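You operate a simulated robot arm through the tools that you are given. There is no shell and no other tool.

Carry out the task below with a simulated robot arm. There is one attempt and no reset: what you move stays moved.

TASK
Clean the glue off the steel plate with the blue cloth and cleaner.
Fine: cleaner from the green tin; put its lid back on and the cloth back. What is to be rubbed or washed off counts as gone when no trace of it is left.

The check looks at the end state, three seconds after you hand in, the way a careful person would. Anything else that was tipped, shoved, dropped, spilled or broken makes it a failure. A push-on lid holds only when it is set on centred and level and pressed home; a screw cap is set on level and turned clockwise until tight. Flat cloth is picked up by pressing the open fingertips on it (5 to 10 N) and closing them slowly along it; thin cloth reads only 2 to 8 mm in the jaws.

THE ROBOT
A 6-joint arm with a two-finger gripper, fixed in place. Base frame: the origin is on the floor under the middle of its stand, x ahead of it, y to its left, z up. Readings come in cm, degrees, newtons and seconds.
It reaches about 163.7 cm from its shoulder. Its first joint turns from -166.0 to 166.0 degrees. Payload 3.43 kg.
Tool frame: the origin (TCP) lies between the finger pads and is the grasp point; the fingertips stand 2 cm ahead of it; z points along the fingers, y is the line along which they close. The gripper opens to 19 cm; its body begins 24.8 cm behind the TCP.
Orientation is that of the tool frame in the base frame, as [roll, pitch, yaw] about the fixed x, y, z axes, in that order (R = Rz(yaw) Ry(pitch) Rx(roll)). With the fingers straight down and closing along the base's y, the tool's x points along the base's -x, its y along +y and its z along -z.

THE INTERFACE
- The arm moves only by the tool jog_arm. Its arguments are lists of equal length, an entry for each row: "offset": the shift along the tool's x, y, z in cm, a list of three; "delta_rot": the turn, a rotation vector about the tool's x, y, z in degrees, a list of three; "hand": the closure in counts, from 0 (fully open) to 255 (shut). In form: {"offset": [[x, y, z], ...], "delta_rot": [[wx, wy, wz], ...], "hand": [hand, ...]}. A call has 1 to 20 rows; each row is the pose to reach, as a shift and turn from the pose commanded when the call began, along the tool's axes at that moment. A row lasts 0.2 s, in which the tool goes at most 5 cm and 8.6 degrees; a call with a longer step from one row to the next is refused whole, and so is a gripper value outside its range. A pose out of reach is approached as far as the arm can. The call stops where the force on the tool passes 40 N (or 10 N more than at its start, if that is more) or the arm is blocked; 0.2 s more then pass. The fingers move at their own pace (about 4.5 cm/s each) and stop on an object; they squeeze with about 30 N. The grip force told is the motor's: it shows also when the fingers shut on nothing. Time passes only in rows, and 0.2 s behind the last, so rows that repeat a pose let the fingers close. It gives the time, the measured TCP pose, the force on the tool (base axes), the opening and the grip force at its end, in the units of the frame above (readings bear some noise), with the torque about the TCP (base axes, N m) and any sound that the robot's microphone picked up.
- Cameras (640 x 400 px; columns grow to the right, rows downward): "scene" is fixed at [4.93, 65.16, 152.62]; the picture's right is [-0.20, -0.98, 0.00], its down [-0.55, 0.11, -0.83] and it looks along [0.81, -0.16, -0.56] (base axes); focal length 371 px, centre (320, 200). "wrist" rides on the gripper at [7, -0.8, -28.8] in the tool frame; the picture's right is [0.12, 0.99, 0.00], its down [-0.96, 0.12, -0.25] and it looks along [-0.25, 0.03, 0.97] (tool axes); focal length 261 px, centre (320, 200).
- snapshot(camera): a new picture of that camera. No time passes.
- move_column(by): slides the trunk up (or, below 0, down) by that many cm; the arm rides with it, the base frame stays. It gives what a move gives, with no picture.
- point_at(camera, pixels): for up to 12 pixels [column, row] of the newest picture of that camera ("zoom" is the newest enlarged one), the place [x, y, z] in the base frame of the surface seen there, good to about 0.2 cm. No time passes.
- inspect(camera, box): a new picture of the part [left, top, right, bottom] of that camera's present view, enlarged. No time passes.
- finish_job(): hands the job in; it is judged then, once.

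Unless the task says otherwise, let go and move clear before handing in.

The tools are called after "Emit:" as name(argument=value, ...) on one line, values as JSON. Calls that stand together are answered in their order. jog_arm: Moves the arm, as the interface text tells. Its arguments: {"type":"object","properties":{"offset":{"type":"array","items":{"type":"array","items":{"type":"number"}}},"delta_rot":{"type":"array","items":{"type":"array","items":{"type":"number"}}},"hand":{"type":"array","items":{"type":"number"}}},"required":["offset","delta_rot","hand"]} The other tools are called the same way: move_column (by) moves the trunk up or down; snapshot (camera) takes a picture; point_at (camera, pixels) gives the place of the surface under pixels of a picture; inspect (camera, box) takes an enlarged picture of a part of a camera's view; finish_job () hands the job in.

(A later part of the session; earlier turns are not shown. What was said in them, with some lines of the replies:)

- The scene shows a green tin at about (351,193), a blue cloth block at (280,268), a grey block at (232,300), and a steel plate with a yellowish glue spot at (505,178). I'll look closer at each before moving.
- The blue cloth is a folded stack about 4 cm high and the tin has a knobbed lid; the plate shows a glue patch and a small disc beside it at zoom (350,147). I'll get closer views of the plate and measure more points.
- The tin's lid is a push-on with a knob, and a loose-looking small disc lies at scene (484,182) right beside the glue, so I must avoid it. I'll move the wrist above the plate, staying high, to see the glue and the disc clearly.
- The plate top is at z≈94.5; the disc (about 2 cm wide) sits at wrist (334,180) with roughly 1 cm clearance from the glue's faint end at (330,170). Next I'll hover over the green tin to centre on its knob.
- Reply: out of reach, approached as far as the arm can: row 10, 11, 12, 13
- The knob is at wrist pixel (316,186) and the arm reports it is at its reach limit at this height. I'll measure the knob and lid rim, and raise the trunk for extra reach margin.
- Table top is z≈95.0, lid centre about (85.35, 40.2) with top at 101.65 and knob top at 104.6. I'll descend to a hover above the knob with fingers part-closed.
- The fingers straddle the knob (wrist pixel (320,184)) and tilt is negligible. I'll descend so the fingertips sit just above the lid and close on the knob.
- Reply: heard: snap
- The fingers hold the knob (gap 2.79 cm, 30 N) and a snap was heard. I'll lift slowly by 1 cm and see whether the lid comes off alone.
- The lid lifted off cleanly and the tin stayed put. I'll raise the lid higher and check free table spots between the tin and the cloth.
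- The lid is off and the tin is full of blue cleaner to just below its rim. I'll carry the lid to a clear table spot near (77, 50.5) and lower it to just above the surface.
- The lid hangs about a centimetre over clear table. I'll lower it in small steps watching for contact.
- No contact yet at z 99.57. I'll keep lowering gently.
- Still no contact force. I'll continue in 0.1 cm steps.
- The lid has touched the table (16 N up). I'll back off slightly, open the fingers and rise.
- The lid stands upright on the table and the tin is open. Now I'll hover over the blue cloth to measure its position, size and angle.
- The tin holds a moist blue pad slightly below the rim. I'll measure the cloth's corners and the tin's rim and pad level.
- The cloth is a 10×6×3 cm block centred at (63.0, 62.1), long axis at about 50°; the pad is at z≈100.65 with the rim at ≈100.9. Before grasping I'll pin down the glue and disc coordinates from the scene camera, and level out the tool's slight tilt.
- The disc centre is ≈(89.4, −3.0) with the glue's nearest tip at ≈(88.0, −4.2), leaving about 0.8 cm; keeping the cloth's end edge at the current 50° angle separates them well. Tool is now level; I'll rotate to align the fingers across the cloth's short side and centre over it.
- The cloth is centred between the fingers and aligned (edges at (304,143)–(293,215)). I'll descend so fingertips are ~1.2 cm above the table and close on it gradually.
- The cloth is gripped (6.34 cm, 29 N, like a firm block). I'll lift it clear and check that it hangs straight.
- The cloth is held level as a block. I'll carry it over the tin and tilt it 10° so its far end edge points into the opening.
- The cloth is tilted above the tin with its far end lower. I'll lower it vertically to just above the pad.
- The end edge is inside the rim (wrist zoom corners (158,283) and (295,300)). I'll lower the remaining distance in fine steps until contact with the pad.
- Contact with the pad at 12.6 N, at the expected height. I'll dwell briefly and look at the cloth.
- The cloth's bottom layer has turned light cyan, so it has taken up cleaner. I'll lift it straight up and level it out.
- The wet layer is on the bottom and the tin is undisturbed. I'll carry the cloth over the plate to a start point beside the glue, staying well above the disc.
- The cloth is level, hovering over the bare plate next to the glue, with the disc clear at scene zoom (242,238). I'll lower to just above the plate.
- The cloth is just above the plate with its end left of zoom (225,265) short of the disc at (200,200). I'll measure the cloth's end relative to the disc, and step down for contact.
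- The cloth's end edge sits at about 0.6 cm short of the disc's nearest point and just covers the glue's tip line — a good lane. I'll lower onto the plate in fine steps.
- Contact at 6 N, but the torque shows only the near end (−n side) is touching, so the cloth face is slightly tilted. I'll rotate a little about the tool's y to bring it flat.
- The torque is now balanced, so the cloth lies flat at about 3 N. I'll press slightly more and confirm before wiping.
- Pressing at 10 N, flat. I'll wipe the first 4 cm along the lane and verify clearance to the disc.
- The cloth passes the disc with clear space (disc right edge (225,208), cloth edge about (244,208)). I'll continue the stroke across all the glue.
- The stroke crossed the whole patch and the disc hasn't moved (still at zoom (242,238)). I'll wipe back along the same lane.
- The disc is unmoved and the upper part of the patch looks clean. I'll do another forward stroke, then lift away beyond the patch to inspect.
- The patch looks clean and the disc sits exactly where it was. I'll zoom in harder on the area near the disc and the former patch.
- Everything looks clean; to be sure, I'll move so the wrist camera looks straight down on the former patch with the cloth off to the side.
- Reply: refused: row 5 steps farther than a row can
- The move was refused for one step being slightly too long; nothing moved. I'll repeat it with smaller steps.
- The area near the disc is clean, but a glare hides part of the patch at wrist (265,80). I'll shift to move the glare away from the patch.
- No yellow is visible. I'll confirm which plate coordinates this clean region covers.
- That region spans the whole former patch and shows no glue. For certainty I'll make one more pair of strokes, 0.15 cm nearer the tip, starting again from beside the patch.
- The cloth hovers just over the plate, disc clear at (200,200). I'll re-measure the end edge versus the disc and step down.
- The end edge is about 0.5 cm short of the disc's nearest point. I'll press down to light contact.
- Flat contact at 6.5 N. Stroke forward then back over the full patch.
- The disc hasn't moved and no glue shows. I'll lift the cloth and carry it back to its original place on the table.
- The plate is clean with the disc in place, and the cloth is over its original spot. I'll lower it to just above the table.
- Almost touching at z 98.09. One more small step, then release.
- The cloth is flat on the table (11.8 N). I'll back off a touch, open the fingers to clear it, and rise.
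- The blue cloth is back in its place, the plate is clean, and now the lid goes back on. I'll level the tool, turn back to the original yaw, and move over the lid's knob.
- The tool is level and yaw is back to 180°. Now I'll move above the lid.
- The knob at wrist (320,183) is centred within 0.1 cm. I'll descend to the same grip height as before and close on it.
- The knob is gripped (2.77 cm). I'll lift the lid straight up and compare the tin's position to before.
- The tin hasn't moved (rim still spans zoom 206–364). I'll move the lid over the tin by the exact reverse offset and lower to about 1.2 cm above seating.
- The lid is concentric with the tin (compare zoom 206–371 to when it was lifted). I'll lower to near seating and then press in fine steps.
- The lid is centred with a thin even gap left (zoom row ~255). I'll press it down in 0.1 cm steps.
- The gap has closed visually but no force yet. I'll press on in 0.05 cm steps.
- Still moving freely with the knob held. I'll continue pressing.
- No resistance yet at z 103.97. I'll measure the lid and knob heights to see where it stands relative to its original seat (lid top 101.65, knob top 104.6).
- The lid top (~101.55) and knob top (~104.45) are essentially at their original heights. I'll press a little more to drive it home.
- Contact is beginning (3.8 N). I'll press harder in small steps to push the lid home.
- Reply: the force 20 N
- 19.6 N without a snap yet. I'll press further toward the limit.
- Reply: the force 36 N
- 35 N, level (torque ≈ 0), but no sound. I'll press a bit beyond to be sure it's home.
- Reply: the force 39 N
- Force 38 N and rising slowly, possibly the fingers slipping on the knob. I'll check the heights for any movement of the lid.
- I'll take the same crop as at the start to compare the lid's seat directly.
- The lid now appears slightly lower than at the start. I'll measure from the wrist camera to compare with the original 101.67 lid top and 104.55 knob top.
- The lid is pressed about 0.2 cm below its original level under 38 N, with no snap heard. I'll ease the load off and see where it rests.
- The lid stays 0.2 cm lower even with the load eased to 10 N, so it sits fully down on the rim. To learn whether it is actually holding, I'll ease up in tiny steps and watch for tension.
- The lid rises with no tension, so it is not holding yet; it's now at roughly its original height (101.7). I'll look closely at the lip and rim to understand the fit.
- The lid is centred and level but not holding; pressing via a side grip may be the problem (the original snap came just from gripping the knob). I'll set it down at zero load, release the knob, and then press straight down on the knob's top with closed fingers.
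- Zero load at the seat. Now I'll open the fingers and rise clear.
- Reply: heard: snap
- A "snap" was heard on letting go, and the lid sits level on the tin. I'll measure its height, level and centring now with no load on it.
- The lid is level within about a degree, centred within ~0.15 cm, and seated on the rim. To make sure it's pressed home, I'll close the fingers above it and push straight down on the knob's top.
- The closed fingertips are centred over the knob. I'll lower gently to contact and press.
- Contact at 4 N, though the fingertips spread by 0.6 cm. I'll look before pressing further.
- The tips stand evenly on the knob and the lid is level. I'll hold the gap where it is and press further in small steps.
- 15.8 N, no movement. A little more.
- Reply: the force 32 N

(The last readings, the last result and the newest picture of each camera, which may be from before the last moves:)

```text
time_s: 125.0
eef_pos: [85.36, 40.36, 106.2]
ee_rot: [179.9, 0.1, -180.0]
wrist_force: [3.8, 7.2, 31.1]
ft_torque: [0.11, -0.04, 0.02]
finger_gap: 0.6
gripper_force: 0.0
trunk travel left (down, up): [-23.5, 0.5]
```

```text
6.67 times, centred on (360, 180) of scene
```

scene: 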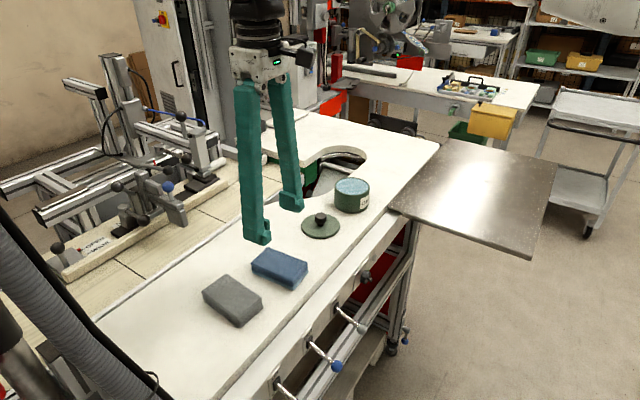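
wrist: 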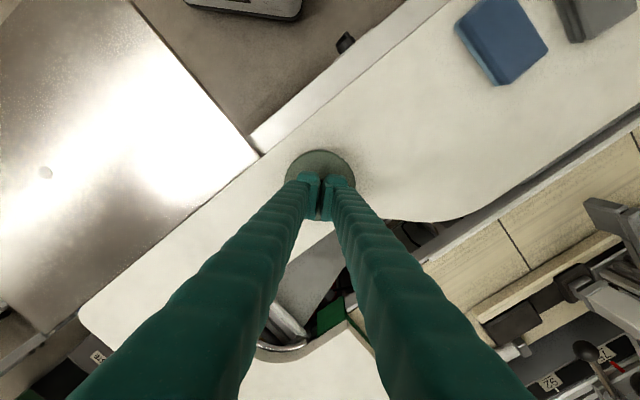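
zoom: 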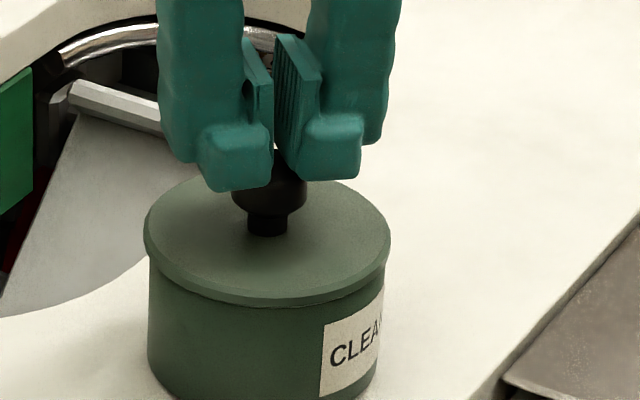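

Pressed with 31 N and nothing shifted, so the lid is down. I'll lift off, open the fingers and re-examine the lid.

Emit:
jog_arm(offset=[[0, 0, -0.2], [0, 0, -1], [0, 0, -3], [0, 0, -5.5], [0, 0, -7.5], [0, 0, -7.5], [0, 0, -7.5]], delta_rot=[[0, 0, 0], [0, 0, 0], [0, 0, 0], [0, 0, 0], [0, 0, 0], [0, 0, 0], [0, 0, 0]], hand=[247, 247, 220, 190, 174, 174, 174])

Emit:
inspect(camera="scene", box=[300, 140, 420, 230])

Emit:
snapshot(camera="wrist")

Emit:
point_at(camera="wrist", pixels=[[320, 180], [316, 180], [325, 180], [300, 175], [342, 172], [321, 152], [318, 202], [305, 162], [337, 162], [305, 195], [335, 197], [328, 204]])

```text
time_s: 126.6
eef_pos: [85.24, 40.31, 113.64]
ee_rot: [-180.0, -0.1, -180.0]
wrist_force: [0.4, 0.2, 0.6]
ft_torque: [-0.01, 0.01, -0.02]
finger_gap: 6.04
gripper_force: 0.0
trunk travel left (down, up): [-23.5, 0.5]
```

```text
4.44 times, centred on (360, 185) of scene
```

zoom: 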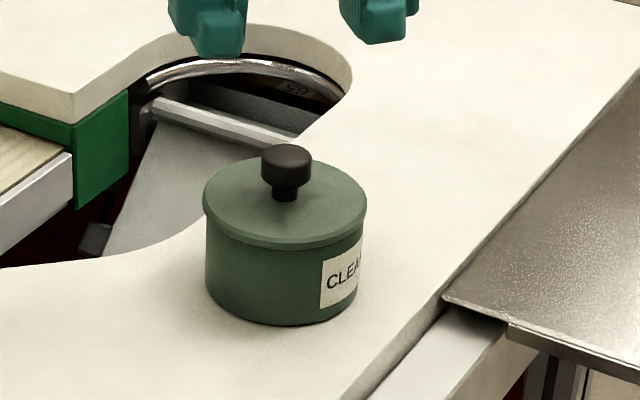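

```text
taken
```

wrist: 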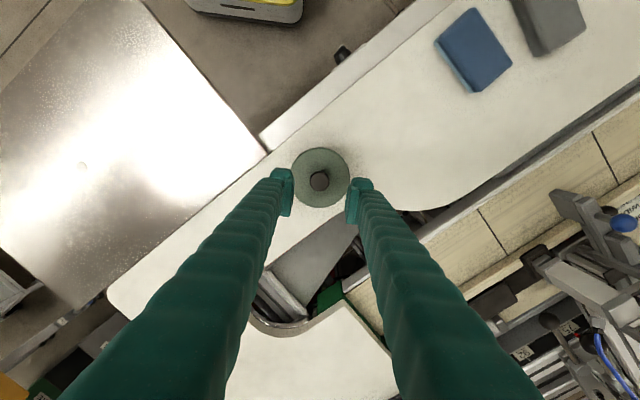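

```text
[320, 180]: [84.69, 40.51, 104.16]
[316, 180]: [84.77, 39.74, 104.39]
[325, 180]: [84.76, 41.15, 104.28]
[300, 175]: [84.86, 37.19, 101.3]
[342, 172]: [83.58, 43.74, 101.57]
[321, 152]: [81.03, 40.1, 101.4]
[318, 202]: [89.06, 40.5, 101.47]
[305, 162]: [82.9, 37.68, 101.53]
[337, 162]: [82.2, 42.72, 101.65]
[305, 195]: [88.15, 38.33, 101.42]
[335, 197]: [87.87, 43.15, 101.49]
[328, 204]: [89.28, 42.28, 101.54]
```

The lid sits stable, level and centred; the snap on release suggests it latched, as the first snap (on gripping) suggested unlatching. To be sure, I'll grip the knob again: a snap would confirm it was held.

Emit:
jog_arm(offset=[[0, 0.02, 2.5], [0, 0.02, 5], [0, 0.02, 7.5], [0, 0.02, 9.0], [0, 0.02, 9.45], [0, 0.02, 9.45]], delta_rot=[[0, 0, 0], [0, 0, 0], [0, 0, 0], [0, 0, 0], [0, 0, 0], [0, 0, 0]], hand=[174, 174, 174, 174, 174, 174])

Emit:
jog_arm(offset=[[0, 0, 0], [0, 0, 0], [0, 0, 0], [0, 0, 0], [0, 0, 0]], delta_rot=[[0, 0, 0], [0, 0, 0], [0, 0, 0], [0, 0, 0], [0, 0, 0]], hand=[195, 205, 213, 225, 240])

Emit:
inspect(camera="scene", box=[300, 140, 420, 230])

```text
time_s: 128.0
eef_pos: [85.33, 40.34, 104.12]
ee_rot: [180.0, 0.0, 179.9]
wrist_force: [-0.4, 0.3, -0.2]
ft_torque: [0.0, -0.01, 0.0]
finger_gap: 6.02
gripper_force: 0.1
trunk travel left (down, up): [-23.5, 0.5]
```

```text
time_s: 129.2
eef_pos: [85.49, 40.35, 104.08]
ee_rot: [180.0, 0.0, 180.0]
wrist_force: [-0.3, 0.2, 0.2]
ft_torque: [0.03, -0.03, 0.03]
finger_gap: 2.75
gripper_force: 30.4
trunk travel left (down, up): [-23.5, 0.5]
heard: snap
```

```text
4.44 times, centred on (360, 185) of scene
```

zoom: 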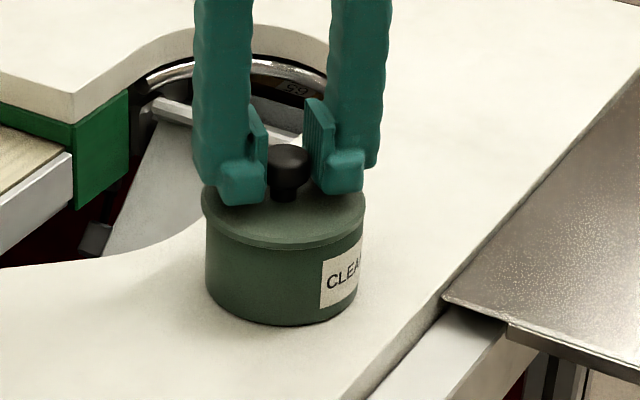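

The snap on gripping confirms the lid had been latched when released, and gripping unlatches it. I'll press it home again with the grip, then ease off and release.

Emit:
jog_arm(offset=[[0, 0, 0.05], [0, 0, 0.1], [0, 0, 0.15], [0, 0, 0.15]], delta_rot=[[0, 0, 0], [0, 0, 0], [0, 0, 0], [0, 0, 0]], hand=[240, 240, 240, 240])

```text
time_s: 130.2
eef_pos: [85.29, 40.38, 104.1]
ee_rot: [179.9, 0.0, 180.0]
wrist_force: [2.8, 2.0, 18.9]
ft_torque: [-0.01, 0.0, 0.0]
finger_gap: 2.75
gripper_force: 29.5
trunk travel left (down, up): [-23.5, 0.5]
```

Emit:
jog_arm(offset=[[0, 0, 0.05], [0, 0, 0.1], [0, 0, 0.1]], delta_rot=[[0, 0, 0], [0, 0, 0], [0, 0, 0]], hand=[240, 240, 240])

Emit:
jog_arm(offset=[[0, 0, -0.1], [0, 0, -0.2], [0, 0, -0.2]], delta_rot=[[0, 0, 0], [0, 0, 0], [0, 0, 0]], hand=[240, 240, 240])

```text
time_s: 131.0
eef_pos: [85.3, 40.49, 104.12]
ee_rot: [179.8, 0.1, -180.0]
wrist_force: [8.6, 4.6, 37.7]
ft_torque: [0.08, -0.02, -0.02]
finger_gap: 2.76
gripper_force: 29.7
trunk travel left (down, up): [-23.5, 0.5]
```

```text
time_s: 131.8
eef_pos: [85.22, 40.32, 104.06]
ee_rot: [180.0, -0.1, -180.0]
wrist_force: [3.2, 1.7, 25.7]
ft_torque: [0.05, -0.04, 0.03]
finger_gap: 2.75
gripper_force: 30.1
trunk travel left (down, up): [-23.5, 0.5]
```

Pressed to 38 N; the reading after easing is 25.7 N. I'll hold a moment and re-read.

Emit:
jog_arm(offset=[[0, 0, 0], [0, 0, 0]], delta_rot=[[0, 0, 0], [0, 0, 0]], hand=[240, 240])

Emit:
jog_arm(offset=[[0, 0, -0.05], [0, 0, -0.1], [0, 0, -0.1]], delta_rot=[[0, 0, 0], [0, 0, 0], [0, 0, 0]], hand=[240, 240, 240])

```text
time_s: 132.4
eef_pos: [85.28, 40.41, 104.02]
ee_rot: [-179.9, 0.0, -179.9]
wrist_force: [-0.8, 0.1, 20.0]
ft_torque: [0.01, 0.07, -0.01]
finger_gap: 2.74
gripper_force: 29.7
trunk travel left (down, up): [-23.5, 0.5]
```

```text
time_s: 133.2
eef_pos: [85.39, 40.38, 103.98]
ee_rot: [180.0, -0.1, 180.0]
wrist_force: [-0.7, -0.9, 3.2]
ft_torque: [-0.03, -0.01, 0.04]
finger_gap: 2.75
gripper_force: 29.5
trunk travel left (down, up): [-23.5, 0.5]
```

Load is down to 3 N with the lid seated. Releasing now and rising.

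Emit:
jog_arm(offset=[[0, 0, 0], [0, 0, 0], [0, 0, 0], [0, 0, 0], [0, 0, 0]], delta_rot=[[0, 0, 0], [0, 0, 0], [0, 0, 0], [0, 0, 0], [0, 0, 0]], hand=[235, 215, 200, 185, 174])

Emit:
jog_arm(offset=[[0, 0, -1], [0, 0, -3], [0, 0, -6], [0, 0, -9], [0, 0, -12], [0, 0, -12]], delta_rot=[[0, 0, 0], [0, 0, 0], [0, 0, 0], [0, 0, 0], [0, 0, 0], [0, 0, 0]], hand=[174, 174, 174, 174, 174, 174])

Emit:
snapshot(camera="wrist")

Emit:
point_at(camera="wrist", pixels=[[320, 180], [316, 180], [325, 180], [300, 175], [342, 172], [321, 152], [318, 202], [305, 162], [337, 162], [305, 195], [335, 197], [328, 202]])

Emit:
inspect(camera="scene", box=[300, 140, 420, 230])

```text
time_s: 134.4
eef_pos: [85.4, 40.39, 104.03]
ee_rot: [-180.0, 0.1, 180.0]
wrist_force: [0.1, 0.7, 0.7]
ft_torque: [0.01, 0.01, 0.0]
finger_gap: 6.02
gripper_force: 0.1
trunk travel left (down, up): [-23.5, 0.5]
heard: snap
```

```text
time_s: 135.8
eef_pos: [85.2, 40.4, 116.2]
ee_rot: [-180.0, -0.1, 180.0]
wrist_force: [0.3, -0.4, 0.5]
ft_torque: [-0.01, 0.0, -0.02]
finger_gap: 6.03
gripper_force: 0.0
trunk travel left (down, up): [-23.5, 0.5]
```

```text
taken
```

wrist: 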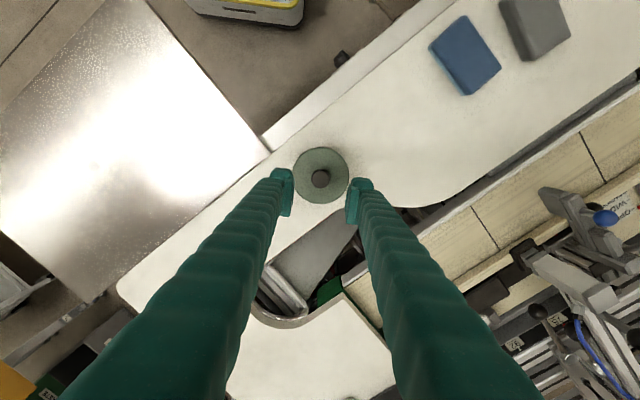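

```text
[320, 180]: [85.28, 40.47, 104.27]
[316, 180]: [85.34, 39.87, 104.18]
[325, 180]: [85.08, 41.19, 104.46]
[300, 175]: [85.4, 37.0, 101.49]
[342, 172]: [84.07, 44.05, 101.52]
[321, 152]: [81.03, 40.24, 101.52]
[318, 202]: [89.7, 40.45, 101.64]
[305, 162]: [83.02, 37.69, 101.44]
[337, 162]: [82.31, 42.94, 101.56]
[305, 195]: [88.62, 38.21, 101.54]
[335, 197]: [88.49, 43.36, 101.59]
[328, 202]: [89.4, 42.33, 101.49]
```

```text
4.44 times, centred on (360, 185) of scene
```

zoom: 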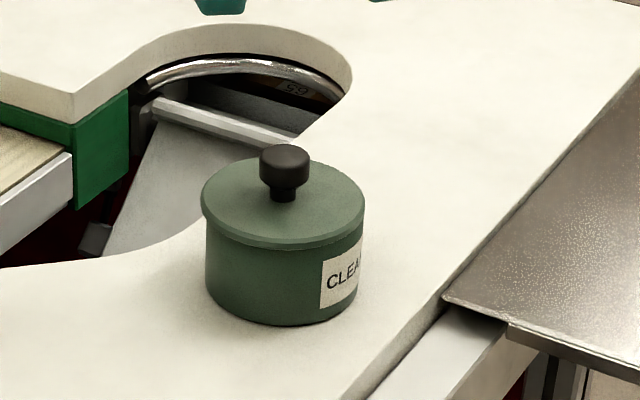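

The snap sounded on release, so the lid is latched. I'll move the arm clear and do a final check of everything.

Emit:
jog_arm(offset=[[3, -1, -1], [6, -2, -2], [9.5, -3, -3], [13, -4, -4], [16.5, -5.5, -5], [20, -7, -6], [23.5, -8, -6], [23.5, -8, -6]], delta_rot=[[0, 0, 0], [0, 0, 0], [0, 0, 0], [0, 0, 0], [0, 0, 0], [0, 0, 0], [0, 0, 0], [0, 0, 0]], hand=[174, 174, 174, 120, 60, 0, 0, 0])

Emit:
snapshot(camera="scene")

Emit:
inspect(camera="scene", box=[180, 220, 340, 340])

Emit:
inspect(camera="scene", box=[380, 130, 570, 270])

Emit:
inspect(camera="scene", box=[470, 155, 540, 200])

Emit:
snapshot(camera="wrist")

```text
time_s: 137.6
eef_pos: [61.75, 32.32, 122.13]
ee_rot: [-179.9, 0.1, -179.9]
wrist_force: [-0.3, 0.2, 0.8]
ft_torque: [0.01, -0.08, 0.0]
finger_gap: 16.47
gripper_force: 0.0
trunk travel left (down, up): [-23.5, 0.5]
```

```text
taken
```

scene: 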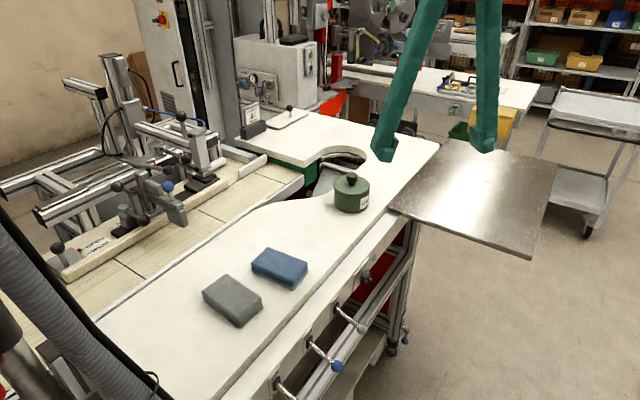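

```text
3.33 times, centred on (260, 280) of scene
```

zoom: 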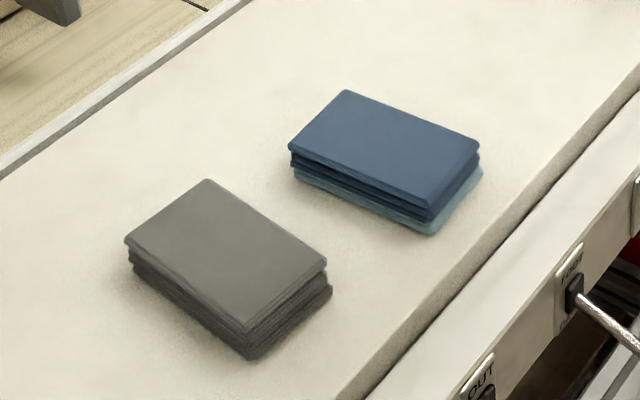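

```text
2.86 times, centred on (475, 200) of scene
```

zoom: 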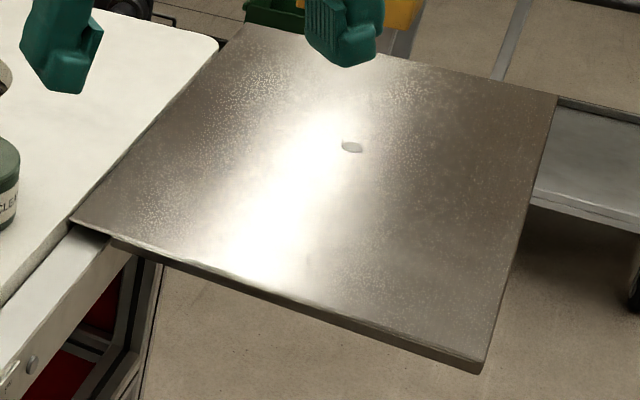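

```text
8.89 times, centred on (505, 178) of scene
```

zoom: 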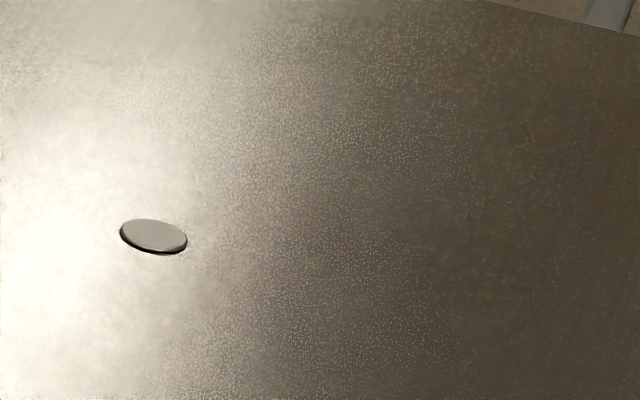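

```text
taken
```

wrist: 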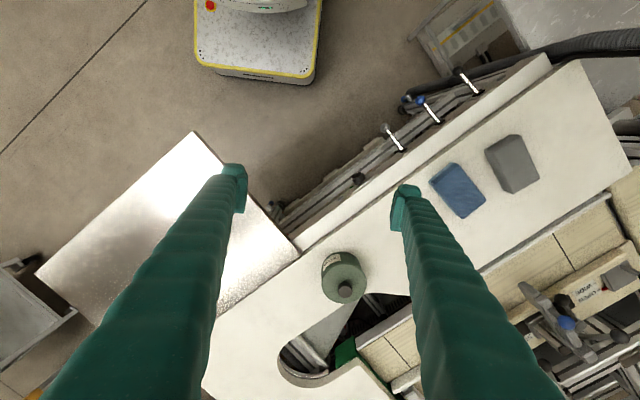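

Plate, cloths, tin and disc all look right. One last look at the former glue spot from this wrist viewpoint, where it was clearly yellow at the start.

Emit:
inspect(camera="wrist", box=[80, 220, 180, 300])

Emit:
inspect(camera="scene", box=[488, 168, 524, 190])

Emit:
inspect(camera="scene", box=[300, 140, 420, 230])

```text
5.00 times, centred on (130, 260) of wrist
```

zoom: 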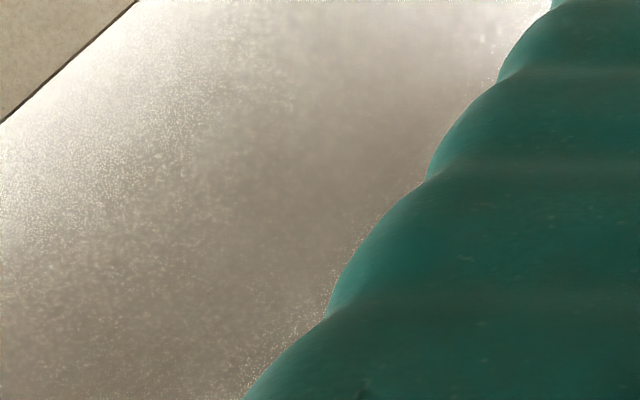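

```text
16.00 times, centred on (506, 179) of scene
```

zoom: 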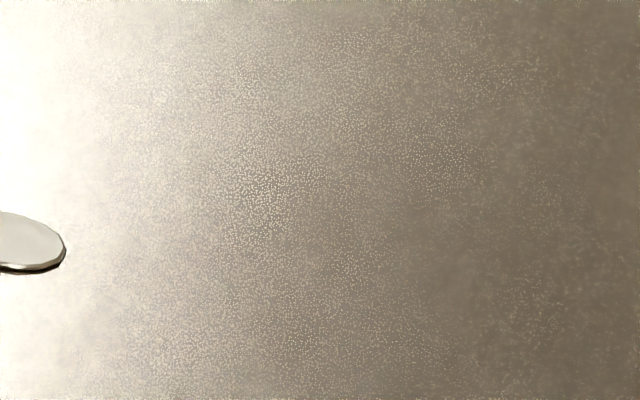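

```text
4.44 times, centred on (360, 185) of scene
```

zoom: 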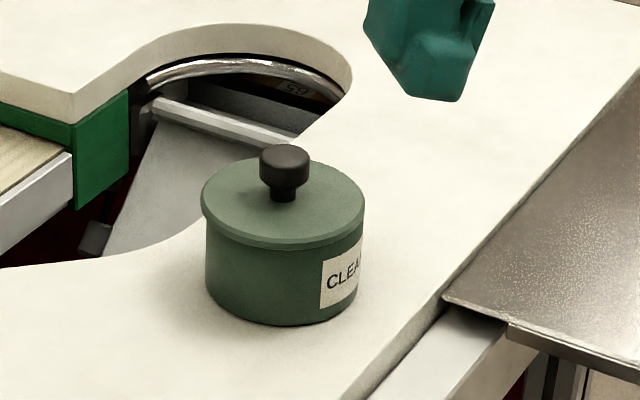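

No glue shows at the former spot in either view, and the disc is where it was. The lid is on the tin and latched, the blue cloth is back in its place, and the arm is clear, so I'm handing in.

Emit:
finish_job()

```text
The job is handed in.
```

The glue is off the steel plate. I wiped it five times with the blue cloth and cleaner from the green tin, and no trace shows from either camera.

- **Tin:** the lid is back on, level, and snapped when I let go, so it should hold. It sits about 2 mm off its original centre.
- **Cloth:** the blue cloth is back in its original place, still wet underneath.
- **Everything else:** a small metal disc lay about 1 cm from the glue; it hasn't moved, nor has the grey cloth.

The arm has let go and is clear of the table.
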